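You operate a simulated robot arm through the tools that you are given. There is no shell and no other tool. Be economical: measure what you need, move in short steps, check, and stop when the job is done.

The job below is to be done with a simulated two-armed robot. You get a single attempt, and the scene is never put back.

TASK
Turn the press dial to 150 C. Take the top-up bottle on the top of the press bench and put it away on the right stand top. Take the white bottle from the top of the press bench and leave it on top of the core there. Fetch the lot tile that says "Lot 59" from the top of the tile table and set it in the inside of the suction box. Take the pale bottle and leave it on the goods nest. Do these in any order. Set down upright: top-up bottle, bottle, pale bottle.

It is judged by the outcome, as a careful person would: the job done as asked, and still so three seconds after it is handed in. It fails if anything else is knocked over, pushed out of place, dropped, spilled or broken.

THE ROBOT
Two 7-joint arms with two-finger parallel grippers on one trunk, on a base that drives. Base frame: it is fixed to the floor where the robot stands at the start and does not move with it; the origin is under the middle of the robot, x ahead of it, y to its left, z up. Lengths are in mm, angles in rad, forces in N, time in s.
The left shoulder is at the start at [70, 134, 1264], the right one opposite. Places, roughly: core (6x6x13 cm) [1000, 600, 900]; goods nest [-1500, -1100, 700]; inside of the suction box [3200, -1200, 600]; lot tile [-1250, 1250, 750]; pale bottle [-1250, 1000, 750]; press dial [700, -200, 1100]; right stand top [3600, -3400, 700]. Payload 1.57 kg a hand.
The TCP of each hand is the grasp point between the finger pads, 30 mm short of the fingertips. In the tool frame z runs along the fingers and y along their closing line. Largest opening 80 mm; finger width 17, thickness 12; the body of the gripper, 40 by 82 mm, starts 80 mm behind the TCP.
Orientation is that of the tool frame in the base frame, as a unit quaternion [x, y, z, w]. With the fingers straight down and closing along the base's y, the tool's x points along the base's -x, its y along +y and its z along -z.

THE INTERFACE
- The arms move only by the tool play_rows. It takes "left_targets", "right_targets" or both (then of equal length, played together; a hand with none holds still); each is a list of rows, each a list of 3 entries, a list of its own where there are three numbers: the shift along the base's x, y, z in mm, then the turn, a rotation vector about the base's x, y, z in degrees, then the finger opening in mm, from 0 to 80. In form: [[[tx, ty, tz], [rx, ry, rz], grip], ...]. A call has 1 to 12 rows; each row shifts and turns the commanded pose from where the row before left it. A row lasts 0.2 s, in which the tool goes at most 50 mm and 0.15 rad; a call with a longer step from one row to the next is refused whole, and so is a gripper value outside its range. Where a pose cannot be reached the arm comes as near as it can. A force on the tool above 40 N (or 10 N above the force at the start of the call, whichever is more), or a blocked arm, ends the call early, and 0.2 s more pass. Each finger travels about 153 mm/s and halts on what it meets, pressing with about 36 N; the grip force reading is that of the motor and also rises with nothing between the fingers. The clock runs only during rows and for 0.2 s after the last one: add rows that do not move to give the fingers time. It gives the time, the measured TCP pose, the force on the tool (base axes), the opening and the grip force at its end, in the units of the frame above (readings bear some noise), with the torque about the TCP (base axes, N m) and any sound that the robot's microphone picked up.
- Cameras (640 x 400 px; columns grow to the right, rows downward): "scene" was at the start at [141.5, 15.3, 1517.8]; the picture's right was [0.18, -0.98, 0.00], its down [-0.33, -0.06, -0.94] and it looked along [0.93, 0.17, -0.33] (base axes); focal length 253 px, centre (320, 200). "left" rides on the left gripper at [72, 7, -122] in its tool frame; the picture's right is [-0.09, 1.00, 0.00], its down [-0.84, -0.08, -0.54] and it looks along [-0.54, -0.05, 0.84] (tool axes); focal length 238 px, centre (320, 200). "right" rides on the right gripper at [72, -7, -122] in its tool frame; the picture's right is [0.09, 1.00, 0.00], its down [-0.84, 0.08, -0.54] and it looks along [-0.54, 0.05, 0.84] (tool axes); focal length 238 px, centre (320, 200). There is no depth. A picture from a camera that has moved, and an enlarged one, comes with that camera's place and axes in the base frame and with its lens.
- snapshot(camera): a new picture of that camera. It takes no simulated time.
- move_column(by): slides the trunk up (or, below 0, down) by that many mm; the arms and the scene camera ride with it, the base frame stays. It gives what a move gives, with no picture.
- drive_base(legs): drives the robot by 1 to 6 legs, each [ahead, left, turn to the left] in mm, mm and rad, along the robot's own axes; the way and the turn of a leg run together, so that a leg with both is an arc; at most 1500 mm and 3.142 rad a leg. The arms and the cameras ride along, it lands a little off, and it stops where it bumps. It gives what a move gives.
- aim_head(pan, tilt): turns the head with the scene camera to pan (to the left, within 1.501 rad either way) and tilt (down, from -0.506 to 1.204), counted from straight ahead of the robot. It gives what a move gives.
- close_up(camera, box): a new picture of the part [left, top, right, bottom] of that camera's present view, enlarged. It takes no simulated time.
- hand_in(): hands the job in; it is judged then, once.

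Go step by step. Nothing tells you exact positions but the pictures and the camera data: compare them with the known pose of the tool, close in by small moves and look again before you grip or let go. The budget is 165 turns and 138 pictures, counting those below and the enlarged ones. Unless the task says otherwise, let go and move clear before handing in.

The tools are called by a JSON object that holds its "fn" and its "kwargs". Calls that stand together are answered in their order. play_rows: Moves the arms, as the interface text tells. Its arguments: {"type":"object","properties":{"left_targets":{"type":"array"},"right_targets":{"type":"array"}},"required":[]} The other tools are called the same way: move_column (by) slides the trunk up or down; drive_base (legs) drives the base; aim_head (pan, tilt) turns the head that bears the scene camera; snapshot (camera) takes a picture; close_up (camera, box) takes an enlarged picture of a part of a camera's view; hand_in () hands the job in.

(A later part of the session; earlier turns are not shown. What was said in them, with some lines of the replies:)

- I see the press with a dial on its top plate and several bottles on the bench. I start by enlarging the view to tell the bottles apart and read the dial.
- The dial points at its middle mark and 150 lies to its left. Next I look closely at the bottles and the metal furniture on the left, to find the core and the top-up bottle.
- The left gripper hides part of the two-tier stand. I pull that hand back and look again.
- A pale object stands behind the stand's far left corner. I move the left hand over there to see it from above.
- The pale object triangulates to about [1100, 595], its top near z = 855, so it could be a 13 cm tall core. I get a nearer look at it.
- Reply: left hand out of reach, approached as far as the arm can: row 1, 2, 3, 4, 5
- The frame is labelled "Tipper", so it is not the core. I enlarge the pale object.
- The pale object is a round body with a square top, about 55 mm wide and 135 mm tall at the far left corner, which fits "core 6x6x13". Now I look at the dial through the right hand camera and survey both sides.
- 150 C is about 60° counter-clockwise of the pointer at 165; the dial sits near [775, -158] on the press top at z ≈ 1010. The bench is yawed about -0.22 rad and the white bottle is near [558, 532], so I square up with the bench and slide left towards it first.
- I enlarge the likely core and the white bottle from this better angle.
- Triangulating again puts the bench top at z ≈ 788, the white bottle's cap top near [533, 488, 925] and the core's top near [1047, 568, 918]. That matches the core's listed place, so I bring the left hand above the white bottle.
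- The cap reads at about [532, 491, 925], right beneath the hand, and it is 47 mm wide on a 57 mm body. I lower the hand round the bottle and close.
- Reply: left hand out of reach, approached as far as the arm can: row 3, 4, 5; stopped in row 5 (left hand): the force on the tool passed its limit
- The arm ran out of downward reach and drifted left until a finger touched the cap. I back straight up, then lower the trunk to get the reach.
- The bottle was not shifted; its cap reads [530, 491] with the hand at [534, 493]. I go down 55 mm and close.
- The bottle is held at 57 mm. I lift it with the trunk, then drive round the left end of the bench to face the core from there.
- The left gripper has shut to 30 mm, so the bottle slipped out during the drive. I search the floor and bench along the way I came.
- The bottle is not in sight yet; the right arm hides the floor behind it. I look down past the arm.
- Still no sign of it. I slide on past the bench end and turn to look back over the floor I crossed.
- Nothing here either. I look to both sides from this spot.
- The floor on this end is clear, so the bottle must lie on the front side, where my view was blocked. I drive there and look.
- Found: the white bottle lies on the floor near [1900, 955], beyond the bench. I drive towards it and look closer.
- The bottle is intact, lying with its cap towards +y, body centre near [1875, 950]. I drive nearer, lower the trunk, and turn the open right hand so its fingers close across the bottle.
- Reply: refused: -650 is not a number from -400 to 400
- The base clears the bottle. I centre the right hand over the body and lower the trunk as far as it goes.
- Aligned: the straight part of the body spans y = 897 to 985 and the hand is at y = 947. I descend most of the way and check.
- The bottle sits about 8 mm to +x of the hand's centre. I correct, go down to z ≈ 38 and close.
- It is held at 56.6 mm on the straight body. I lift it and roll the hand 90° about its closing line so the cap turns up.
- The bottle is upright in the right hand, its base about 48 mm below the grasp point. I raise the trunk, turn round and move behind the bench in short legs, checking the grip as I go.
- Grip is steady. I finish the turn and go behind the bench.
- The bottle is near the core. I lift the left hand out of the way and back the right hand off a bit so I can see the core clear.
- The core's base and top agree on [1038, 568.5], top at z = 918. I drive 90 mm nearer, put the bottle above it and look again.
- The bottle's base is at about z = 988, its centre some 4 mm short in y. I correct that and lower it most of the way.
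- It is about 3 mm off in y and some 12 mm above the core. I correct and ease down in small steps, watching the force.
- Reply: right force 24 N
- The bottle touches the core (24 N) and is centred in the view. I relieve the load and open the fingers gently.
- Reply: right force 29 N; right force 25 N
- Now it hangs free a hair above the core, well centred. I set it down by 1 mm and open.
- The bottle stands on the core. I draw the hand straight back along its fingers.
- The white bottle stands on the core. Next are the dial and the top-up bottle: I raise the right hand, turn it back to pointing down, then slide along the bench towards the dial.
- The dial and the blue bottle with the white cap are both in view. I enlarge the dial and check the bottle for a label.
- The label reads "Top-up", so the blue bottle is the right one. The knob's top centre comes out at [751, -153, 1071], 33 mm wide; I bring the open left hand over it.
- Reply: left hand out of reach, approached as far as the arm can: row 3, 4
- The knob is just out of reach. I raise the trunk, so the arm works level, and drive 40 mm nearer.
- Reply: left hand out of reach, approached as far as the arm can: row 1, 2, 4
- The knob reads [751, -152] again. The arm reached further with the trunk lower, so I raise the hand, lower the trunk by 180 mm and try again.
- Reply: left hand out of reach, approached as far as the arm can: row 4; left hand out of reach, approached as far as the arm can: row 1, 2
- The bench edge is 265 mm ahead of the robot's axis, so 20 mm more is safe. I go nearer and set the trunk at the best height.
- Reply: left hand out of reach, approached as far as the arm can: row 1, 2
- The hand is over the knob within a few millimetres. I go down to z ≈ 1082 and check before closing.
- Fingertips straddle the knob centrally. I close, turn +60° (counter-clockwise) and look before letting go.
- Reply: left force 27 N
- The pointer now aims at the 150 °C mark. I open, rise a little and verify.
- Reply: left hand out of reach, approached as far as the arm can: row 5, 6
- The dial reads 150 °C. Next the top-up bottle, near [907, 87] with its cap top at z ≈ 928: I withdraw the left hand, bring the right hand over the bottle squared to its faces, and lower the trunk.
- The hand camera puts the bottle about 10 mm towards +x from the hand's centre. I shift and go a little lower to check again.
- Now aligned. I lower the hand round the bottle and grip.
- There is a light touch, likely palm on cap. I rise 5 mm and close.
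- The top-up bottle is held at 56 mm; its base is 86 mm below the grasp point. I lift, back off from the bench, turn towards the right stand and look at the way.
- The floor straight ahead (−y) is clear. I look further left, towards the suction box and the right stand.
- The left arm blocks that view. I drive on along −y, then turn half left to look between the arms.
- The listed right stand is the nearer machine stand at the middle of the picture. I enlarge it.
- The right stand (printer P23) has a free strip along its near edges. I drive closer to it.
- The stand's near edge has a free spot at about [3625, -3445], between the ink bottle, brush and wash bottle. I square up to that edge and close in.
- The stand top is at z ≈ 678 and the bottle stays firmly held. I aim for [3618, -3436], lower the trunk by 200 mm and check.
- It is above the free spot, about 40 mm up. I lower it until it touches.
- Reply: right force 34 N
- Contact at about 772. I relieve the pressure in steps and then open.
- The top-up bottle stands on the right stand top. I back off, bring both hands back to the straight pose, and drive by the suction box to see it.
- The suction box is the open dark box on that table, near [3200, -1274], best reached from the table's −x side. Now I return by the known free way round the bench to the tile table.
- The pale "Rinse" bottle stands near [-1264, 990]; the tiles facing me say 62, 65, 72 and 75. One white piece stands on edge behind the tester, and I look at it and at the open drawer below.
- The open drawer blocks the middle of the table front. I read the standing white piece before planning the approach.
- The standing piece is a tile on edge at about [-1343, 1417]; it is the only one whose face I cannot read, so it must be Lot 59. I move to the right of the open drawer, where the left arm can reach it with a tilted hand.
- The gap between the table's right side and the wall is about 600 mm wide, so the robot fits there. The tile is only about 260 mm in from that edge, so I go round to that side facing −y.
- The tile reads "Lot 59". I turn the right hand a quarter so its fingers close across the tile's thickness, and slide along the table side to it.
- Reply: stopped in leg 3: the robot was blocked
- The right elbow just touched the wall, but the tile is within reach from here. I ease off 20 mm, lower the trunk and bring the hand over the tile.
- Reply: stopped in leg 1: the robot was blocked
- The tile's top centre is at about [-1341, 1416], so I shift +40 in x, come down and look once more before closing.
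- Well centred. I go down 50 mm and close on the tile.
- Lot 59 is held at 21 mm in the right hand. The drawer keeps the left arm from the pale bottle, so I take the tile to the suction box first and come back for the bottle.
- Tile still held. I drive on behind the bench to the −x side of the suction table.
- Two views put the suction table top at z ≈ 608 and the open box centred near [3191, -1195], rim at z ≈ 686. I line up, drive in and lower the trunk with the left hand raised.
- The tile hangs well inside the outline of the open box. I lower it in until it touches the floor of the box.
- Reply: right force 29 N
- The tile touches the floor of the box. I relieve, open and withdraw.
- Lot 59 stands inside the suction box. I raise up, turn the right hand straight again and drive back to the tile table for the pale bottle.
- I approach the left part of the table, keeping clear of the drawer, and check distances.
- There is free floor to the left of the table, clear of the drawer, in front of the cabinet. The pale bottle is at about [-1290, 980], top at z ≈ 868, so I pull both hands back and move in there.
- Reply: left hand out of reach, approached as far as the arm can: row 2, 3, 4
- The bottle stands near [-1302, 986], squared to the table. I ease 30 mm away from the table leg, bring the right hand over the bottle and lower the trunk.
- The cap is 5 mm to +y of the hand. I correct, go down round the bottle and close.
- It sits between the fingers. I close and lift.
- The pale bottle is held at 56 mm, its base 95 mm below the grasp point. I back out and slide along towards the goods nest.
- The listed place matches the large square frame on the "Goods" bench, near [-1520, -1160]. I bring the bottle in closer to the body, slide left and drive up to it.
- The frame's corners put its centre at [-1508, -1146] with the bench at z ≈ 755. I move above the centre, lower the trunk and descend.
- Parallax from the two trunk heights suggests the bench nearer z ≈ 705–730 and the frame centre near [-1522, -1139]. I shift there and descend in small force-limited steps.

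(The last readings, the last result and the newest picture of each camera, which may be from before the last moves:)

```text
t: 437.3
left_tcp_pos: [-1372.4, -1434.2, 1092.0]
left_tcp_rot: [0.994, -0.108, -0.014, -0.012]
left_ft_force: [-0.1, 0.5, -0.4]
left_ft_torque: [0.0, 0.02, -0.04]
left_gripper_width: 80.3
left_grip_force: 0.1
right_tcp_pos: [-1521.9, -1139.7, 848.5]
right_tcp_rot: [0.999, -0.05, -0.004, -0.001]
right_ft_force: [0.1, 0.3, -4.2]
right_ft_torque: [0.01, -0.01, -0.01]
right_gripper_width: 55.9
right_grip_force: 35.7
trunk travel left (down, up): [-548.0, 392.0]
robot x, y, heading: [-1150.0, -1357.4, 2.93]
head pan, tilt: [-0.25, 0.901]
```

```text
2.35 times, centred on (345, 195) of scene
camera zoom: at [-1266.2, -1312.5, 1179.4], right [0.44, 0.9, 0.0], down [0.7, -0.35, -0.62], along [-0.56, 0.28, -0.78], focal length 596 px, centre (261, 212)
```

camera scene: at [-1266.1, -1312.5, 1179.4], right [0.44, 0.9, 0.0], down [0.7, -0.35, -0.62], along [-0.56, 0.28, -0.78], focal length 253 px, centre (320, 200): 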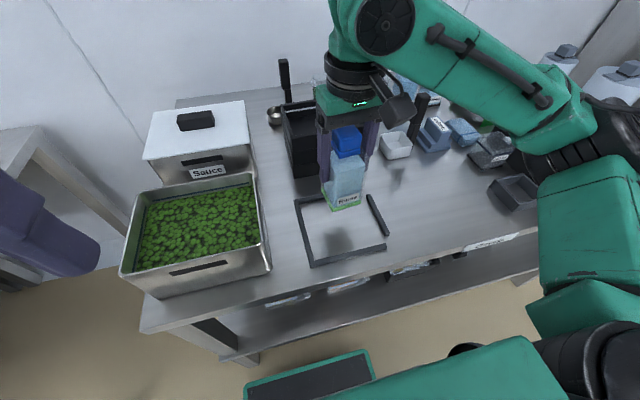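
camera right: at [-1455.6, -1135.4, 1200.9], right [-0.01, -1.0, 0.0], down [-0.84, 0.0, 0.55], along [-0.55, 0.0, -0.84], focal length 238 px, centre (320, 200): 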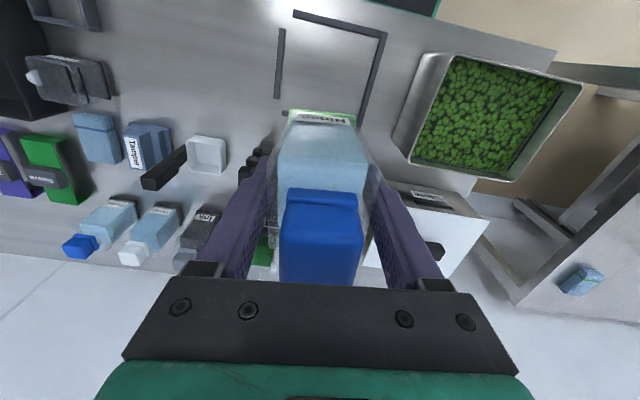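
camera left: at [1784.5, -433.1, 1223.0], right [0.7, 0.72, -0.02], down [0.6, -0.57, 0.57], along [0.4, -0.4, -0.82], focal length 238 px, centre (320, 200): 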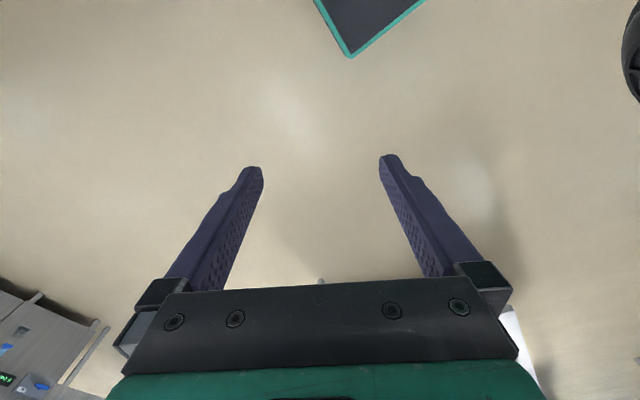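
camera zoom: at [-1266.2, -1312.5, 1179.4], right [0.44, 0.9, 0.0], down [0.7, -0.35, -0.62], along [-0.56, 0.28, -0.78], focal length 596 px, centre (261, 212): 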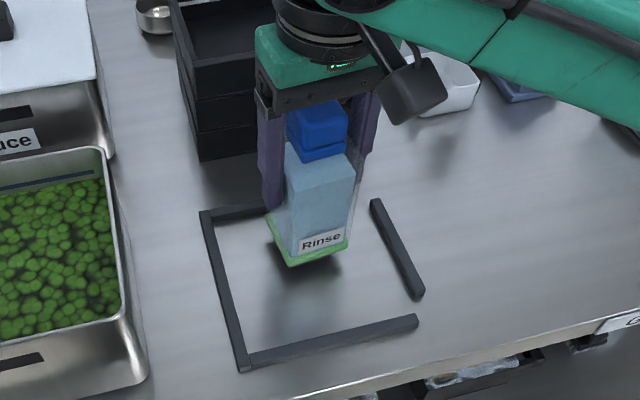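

The bottle is coming down over the middle of the frame, with about 40 mm to go.

{"fn": "play_rows", "kwargs": {"right_targets": [[[0, 0, -12], [0, 0, 0], 20], [[0, 0, -10], [0, 0, 0], 20], [[0, 0, -4], [0, 0, 0], 20], [[0, 0, -3], [0, 0, 0], 20], [[0, 0, -3], [0, 0, 0], 20], [[0, 0, -3], [0, 0, 0], 20], [[0, 0, 0], [0, 0, 0], 20]]}}

{"fn": "play_rows", "kwargs": {"right_targets": [[[0, 0, -3], [0, 0, 0], 20], [[0, 0, -2], [0, 0, 0], 20], [[0, 0, 0], [0, 0, 0], 20]]}}

```text
t: 438.7
left_tcp_pos: [-1370.0, -1437.4, 1093.2]
left_tcp_rot: [0.994, -0.108, -0.015, -0.011]
left_ft_force: [-0.5, -0.1, 0.0]
left_ft_torque: [0.01, 0.01, -0.02]
left_gripper_width: 79.8
left_grip_force: 0.1
right_tcp_pos: [-1519.0, -1143.4, 818.3]
right_tcp_rot: [0.999, -0.048, -0.009, -0.001]
right_ft_force: [7.2, -2.6, 17.4]
right_ft_torque: [0.09, -1.07, -0.08]
right_gripper_width: 55.6
right_grip_force: 36.0
trunk travel left (down, up): [-548.0, 392.0]
robot x, y, heading: [-1150.5, -1353.4, 2.936]
head pan, tilt: [-0.25, 0.901]
stopped in row 6 (right hand): the force on the tool passed its limit (the readings are from after the stop); the commanded pose is now the measured one
```

```text
t: 439.2
left_tcp_pos: [-1368.4, -1434.8, 1093.5]
left_tcp_rot: [0.994, -0.107, -0.016, -0.013]
left_ft_force: [0.1, 0.4, 0.5]
left_ft_torque: [0.01, -0.01, 0.03]
left_gripper_width: 80.3
left_grip_force: 0.0
right_tcp_pos: [-1518.8, -1141.7, 817.4]
right_tcp_rot: [0.999, -0.049, -0.014, 0.0]
right_ft_force: [7.4, -1.7, 21.4]
right_ft_torque: [0.4, -1.27, -0.17]
right_gripper_width: 55.8
right_grip_force: 35.4
trunk travel left (down, up): [-548.0, 392.0]
robot x, y, heading: [-1148.0, -1355.8, 2.935]
head pan, tilt: [-0.25, 0.901]
stopped in row 2 (right hand): the force on the tool passed its limit (the readings are from after the stop); the commanded pose is now the measured one
```

There is contact at 818, with some torque. I rise 5 mm, straighten the hand and look where the base is.

{"fn": "play_rows", "kwargs": {"right_targets": [[[0, 0, 3], [0, 0, 0], 20], [[0, 0, 3], [0, 0, 0], 20], [[0, 0, 0], [0, 0, 0], 20]]}}

{"fn": "close_up", "kwargs": {"camera": "scene", "box": [285, 130, 405, 280]}}

```text
t: 440.0
left_tcp_pos: [-1371.9, -1435.1, 1092.7]
left_tcp_rot: [0.994, -0.106, -0.014, -0.012]
left_ft_force: [-0.1, -0.1, 0.4]
left_ft_torque: [0.02, -0.03, 0.0]
left_gripper_width: 80.0
left_grip_force: 0.1
right_tcp_pos: [-1521.4, -1139.7, 822.6]
right_tcp_rot: [0.999, -0.049, -0.011, 0.0]
right_ft_force: [-0.9, 0.3, -3.1]
right_ft_torque: [-0.02, 0.0, 0.03]
right_gripper_width: 55.5
right_grip_force: 36.1
trunk travel left (down, up): [-548.0, 392.0]
robot x, y, heading: [-1149.3, -1356.0, 2.932]
head pan, tilt: [-0.25, 0.901]
```

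```text
2.67 times, centred on (345, 205) of scene
camera zoom: at [-1266.3, -1312.6, 1179.3], right [0.44, 0.9, 0.0], down [0.7, -0.35, -0.62], along [-0.56, 0.28, -0.78], focal length 675 px, centre (253, 187)
```

zoom: 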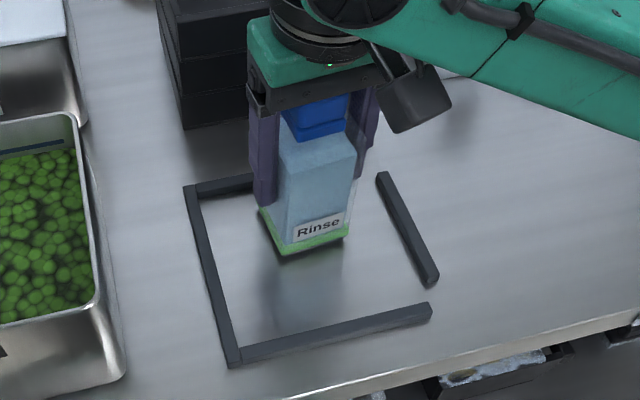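

The base is over the bench inside the frame, but the hand leans 1.3° and sits a bit far back. I straighten it, shift 22 mm towards me and set down again.

{"fn": "play_rows", "kwargs": {"right_targets": [[[0, 0, 4], [0, 0, 0], 20], [[11, -2, 0], [0, -1.2, 0], 20], [[11, -2, 0], [0, 0, 0], 20], [[0, 0, 0], [0, 0, 0], 20], [[0, 0, -3], [0, 0, 0], 20], [[0, 0, -3], [0, 0, 0], 20], [[0, 0, -2], [0, 0, 0], 20], [[0, 0, 0], [0, 0, 0], 20]]}}

```text
t: 441.8
left_tcp_pos: [-1370.4, -1435.9, 1091.1]
left_tcp_rot: [0.994, -0.108, -0.015, -0.011]
left_ft_force: [-0.3, -0.2, -0.2]
left_ft_torque: [0.02, 0.0, -0.03]
left_gripper_width: 80.1
left_grip_force: 0.1
right_tcp_pos: [-1499.1, -1144.8, 818.5]
right_tcp_rot: [0.999, -0.049, -0.003, 0.0]
right_ft_force: [-0.2, 1.9, 6.8]
right_ft_torque: [0.15, 0.31, -0.03]
right_gripper_width: 55.8
right_grip_force: 36.2
trunk travel left (down, up): [-548.0, 392.0]
robot x, y, heading: [-1149.7, -1354.8, 2.929]
head pan, tilt: [-0.25, 0.901]
```

{"fn": "close_up", "kwargs": {"camera": "scene", "box": [285, 130, 405, 280]}}

```text
2.67 times, centred on (345, 205) of scene
camera zoom: at [-1265.0, -1312.8, 1179.7], right [0.44, 0.9, 0.0], down [0.7, -0.35, -0.62], along [-0.56, 0.28, -0.78], focal length 675 px, centre (253, 187)
```

zoom: 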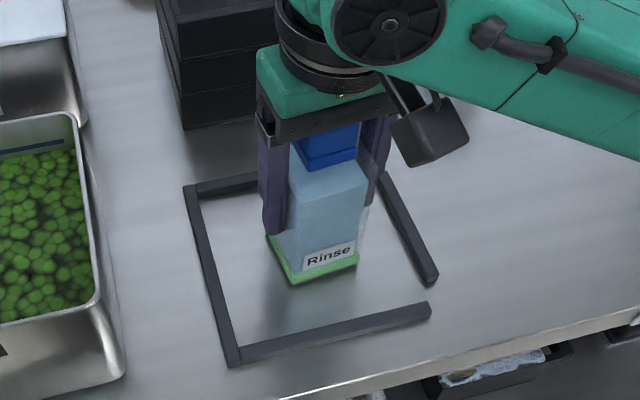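

Now it stands centrally in the frame with light contact. I release and rise straight up.

{"fn": "play_rows", "kwargs": {"right_targets": [[[0, 0, 0.5], [0, 0, 0], 20], [[0, 0, 0], [0, 0, 0], 50], [[0, 0, 0], [0, 0, 0], 58], [[0, 0, 0], [0, 0, 0], 66], [[0, 0, 0], [0, 0, 0], 80], [[0, 0, 0], [0, 0, 0], 80], [[0, 0, 15], [0, 0, 0], 80], [[0, 0, 35], [0, 0, 0], 80], [[0, 0, 40], [0, 0, 0], 80], [[0, 0, 45], [0, 0, 0], 80], [[0, 0, 40], [0, 0, 0], 80]]}}

{"fn": "snapshot", "kwargs": {"camera": "scene"}}

```text
t: 444.2
left_tcp_pos: [-1371.7, -1435.9, 1092.5]
left_tcp_rot: [0.994, -0.107, -0.014, -0.012]
left_ft_force: [0.9, 0.9, 2.0]
left_ft_torque: [0.01, 0.0, -0.02]
left_gripper_width: 80.2
left_grip_force: 0.1
right_tcp_pos: [-1499.2, -1146.1, 996.7]
right_tcp_rot: [0.999, -0.049, -0.002, 0.0]
right_ft_force: [0.1, 0.8, -0.1]
right_ft_torque: [0.02, -0.01, -0.01]
right_gripper_width: 80.1
right_grip_force: 0.2
trunk travel left (down, up): [-548.0, 392.0]
robot x, y, heading: [-1149.4, -1356.2, 2.931]
head pan, tilt: [-0.25, 0.901]
```

```text
6 pictures are left
camera scene: at [-1265.2, -1313.6, 1179.5], right [0.44, 0.9, 0.0], down [0.7, -0.35, -0.62], along [-0.56, 0.28, -0.78], focal length 253 px, centre (320, 200)
```

scene: 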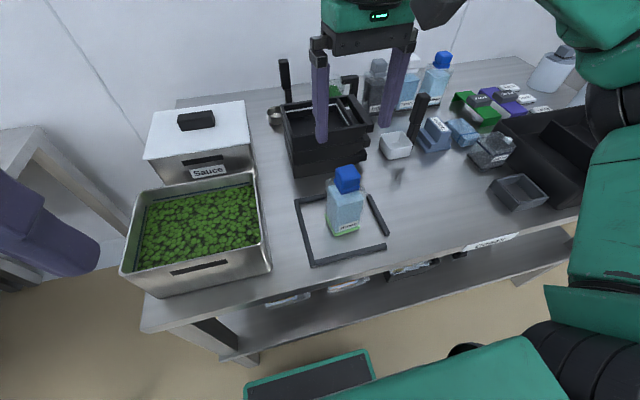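

The pale bottle stands upright in the nest. I move clear and take one look back at the white bottle on the core before handing in.

{"fn": "move_column", "kwargs": {"by": 200}}

{"fn": "drive_base", "kwargs": {"legs": [[-500, 0, 0], [0, 0, -2.06]]}}

{"fn": "aim_head", "kwargs": {"pan": 0.0, "tilt": 0.15}}

{"fn": "close_up", "kwargs": {"camera": "scene", "box": [220, 130, 420, 255]}}

```text
t: 446.4
left_tcp_pos: [-1371.1, -1436.1, 1291.9]
left_tcp_rot: [0.994, -0.107, -0.014, -0.012]
left_ft_force: [-0.1, 0.2, 0.0]
left_ft_torque: [-0.02, 0.0, 0.01]
left_gripper_width: 80.3
left_grip_force: 0.1
right_tcp_pos: [-1499.2, -1145.5, 1195.0]
right_tcp_rot: [0.999, -0.049, 0.0, 0.0]
right_ft_force: [0.7, 0.8, -0.2]
right_ft_torque: [0.0, 0.01, -0.04]
right_gripper_width: 80.1
right_grip_force: 0.1
trunk travel left (down, up): [-748.0, 192.0]
robot x, y, heading: [-1148.8, -1357.6, 2.937]
head pan, tilt: [-0.25, 0.901]
```

```text
t: 454.2
left_tcp_pos: [-634.0, -1225.7, 1292.0]
left_tcp_rot: [-0.425, 0.905, -0.004, 0.019]
left_ft_force: [-0.1, 0.2, 0.2]
left_ft_torque: [0.0, 0.02, 0.01]
left_gripper_width: 80.0
left_grip_force: 0.0
right_tcp_pos: [-317.5, -1244.1, 1194.8]
right_tcp_rot: [-0.477, 0.879, 0.0, 0.0]
right_ft_force: [0.1, -0.2, -0.6]
right_ft_torque: [0.01, -0.02, -0.02]
right_gripper_width: 79.9
right_grip_force: 0.1
trunk travel left (down, up): [-748.0, 192.0]
robot x, y, heading: [-666.7, -1462.1, 0.883]
head pan, tilt: [-0.25, 0.901]
```

```text
t: 455.3
left_tcp_pos: [-633.9, -1224.7, 1292.7]
left_tcp_rot: [-0.425, 0.905, -0.003, 0.019]
left_ft_force: [0.4, -0.4, -0.1]
left_ft_torque: [0.02, 0.0, -0.04]
left_gripper_width: 80.2
left_grip_force: 0.1
right_tcp_pos: [-317.3, -1245.0, 1195.2]
right_tcp_rot: [-0.477, 0.879, 0.001, 0.0]
right_ft_force: [0.1, 0.2, -0.3]
right_ft_torque: [0.02, 0.01, 0.0]
right_gripper_width: 80.0
right_grip_force: 0.0
trunk travel left (down, up): [-748.0, 192.0]
robot x, y, heading: [-665.1, -1458.6, 0.885]
head pan, tilt: [0.0, 0.15]
```

```text
3.20 times, centred on (320, 192) of scene
camera zoom: at [-575.7, -1350.5, 1445.6], right [0.77, -0.64, 0.0], down [-0.1, -0.12, -0.99], along [0.63, 0.76, -0.15], focal length 810 px, centre (320, 224)
```

zoom: 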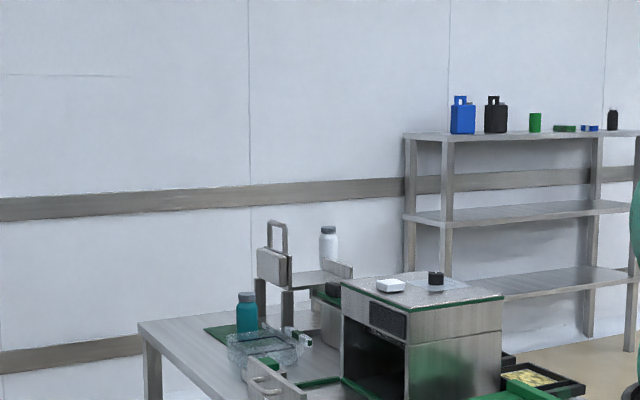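

The white bottle still stands upright on the core, the rest of the bench is in order, and both hands are empty and clear. I hand the job in.

{"fn": "hand_in", "kwargs": {}}

```text
The job is handed in.
```

All five tasks are in place, but I dropped the white bottle once: it slipped out while I was driving, fell to the floor, and I picked it up looking undamaged.

- **Dial:** it points at the 150 °C mark.
- **Top-up bottle:** upright on the right stand top.
- **White bottle:** upright on the core; I looked back at it just before handing in.
- **Lot 59 tile:** standing on edge inside the suction box.
- **Pale bottle:** upright in the goods nest. Two frames on that bench could be the nest; I chose the large one because it matches the listed place.
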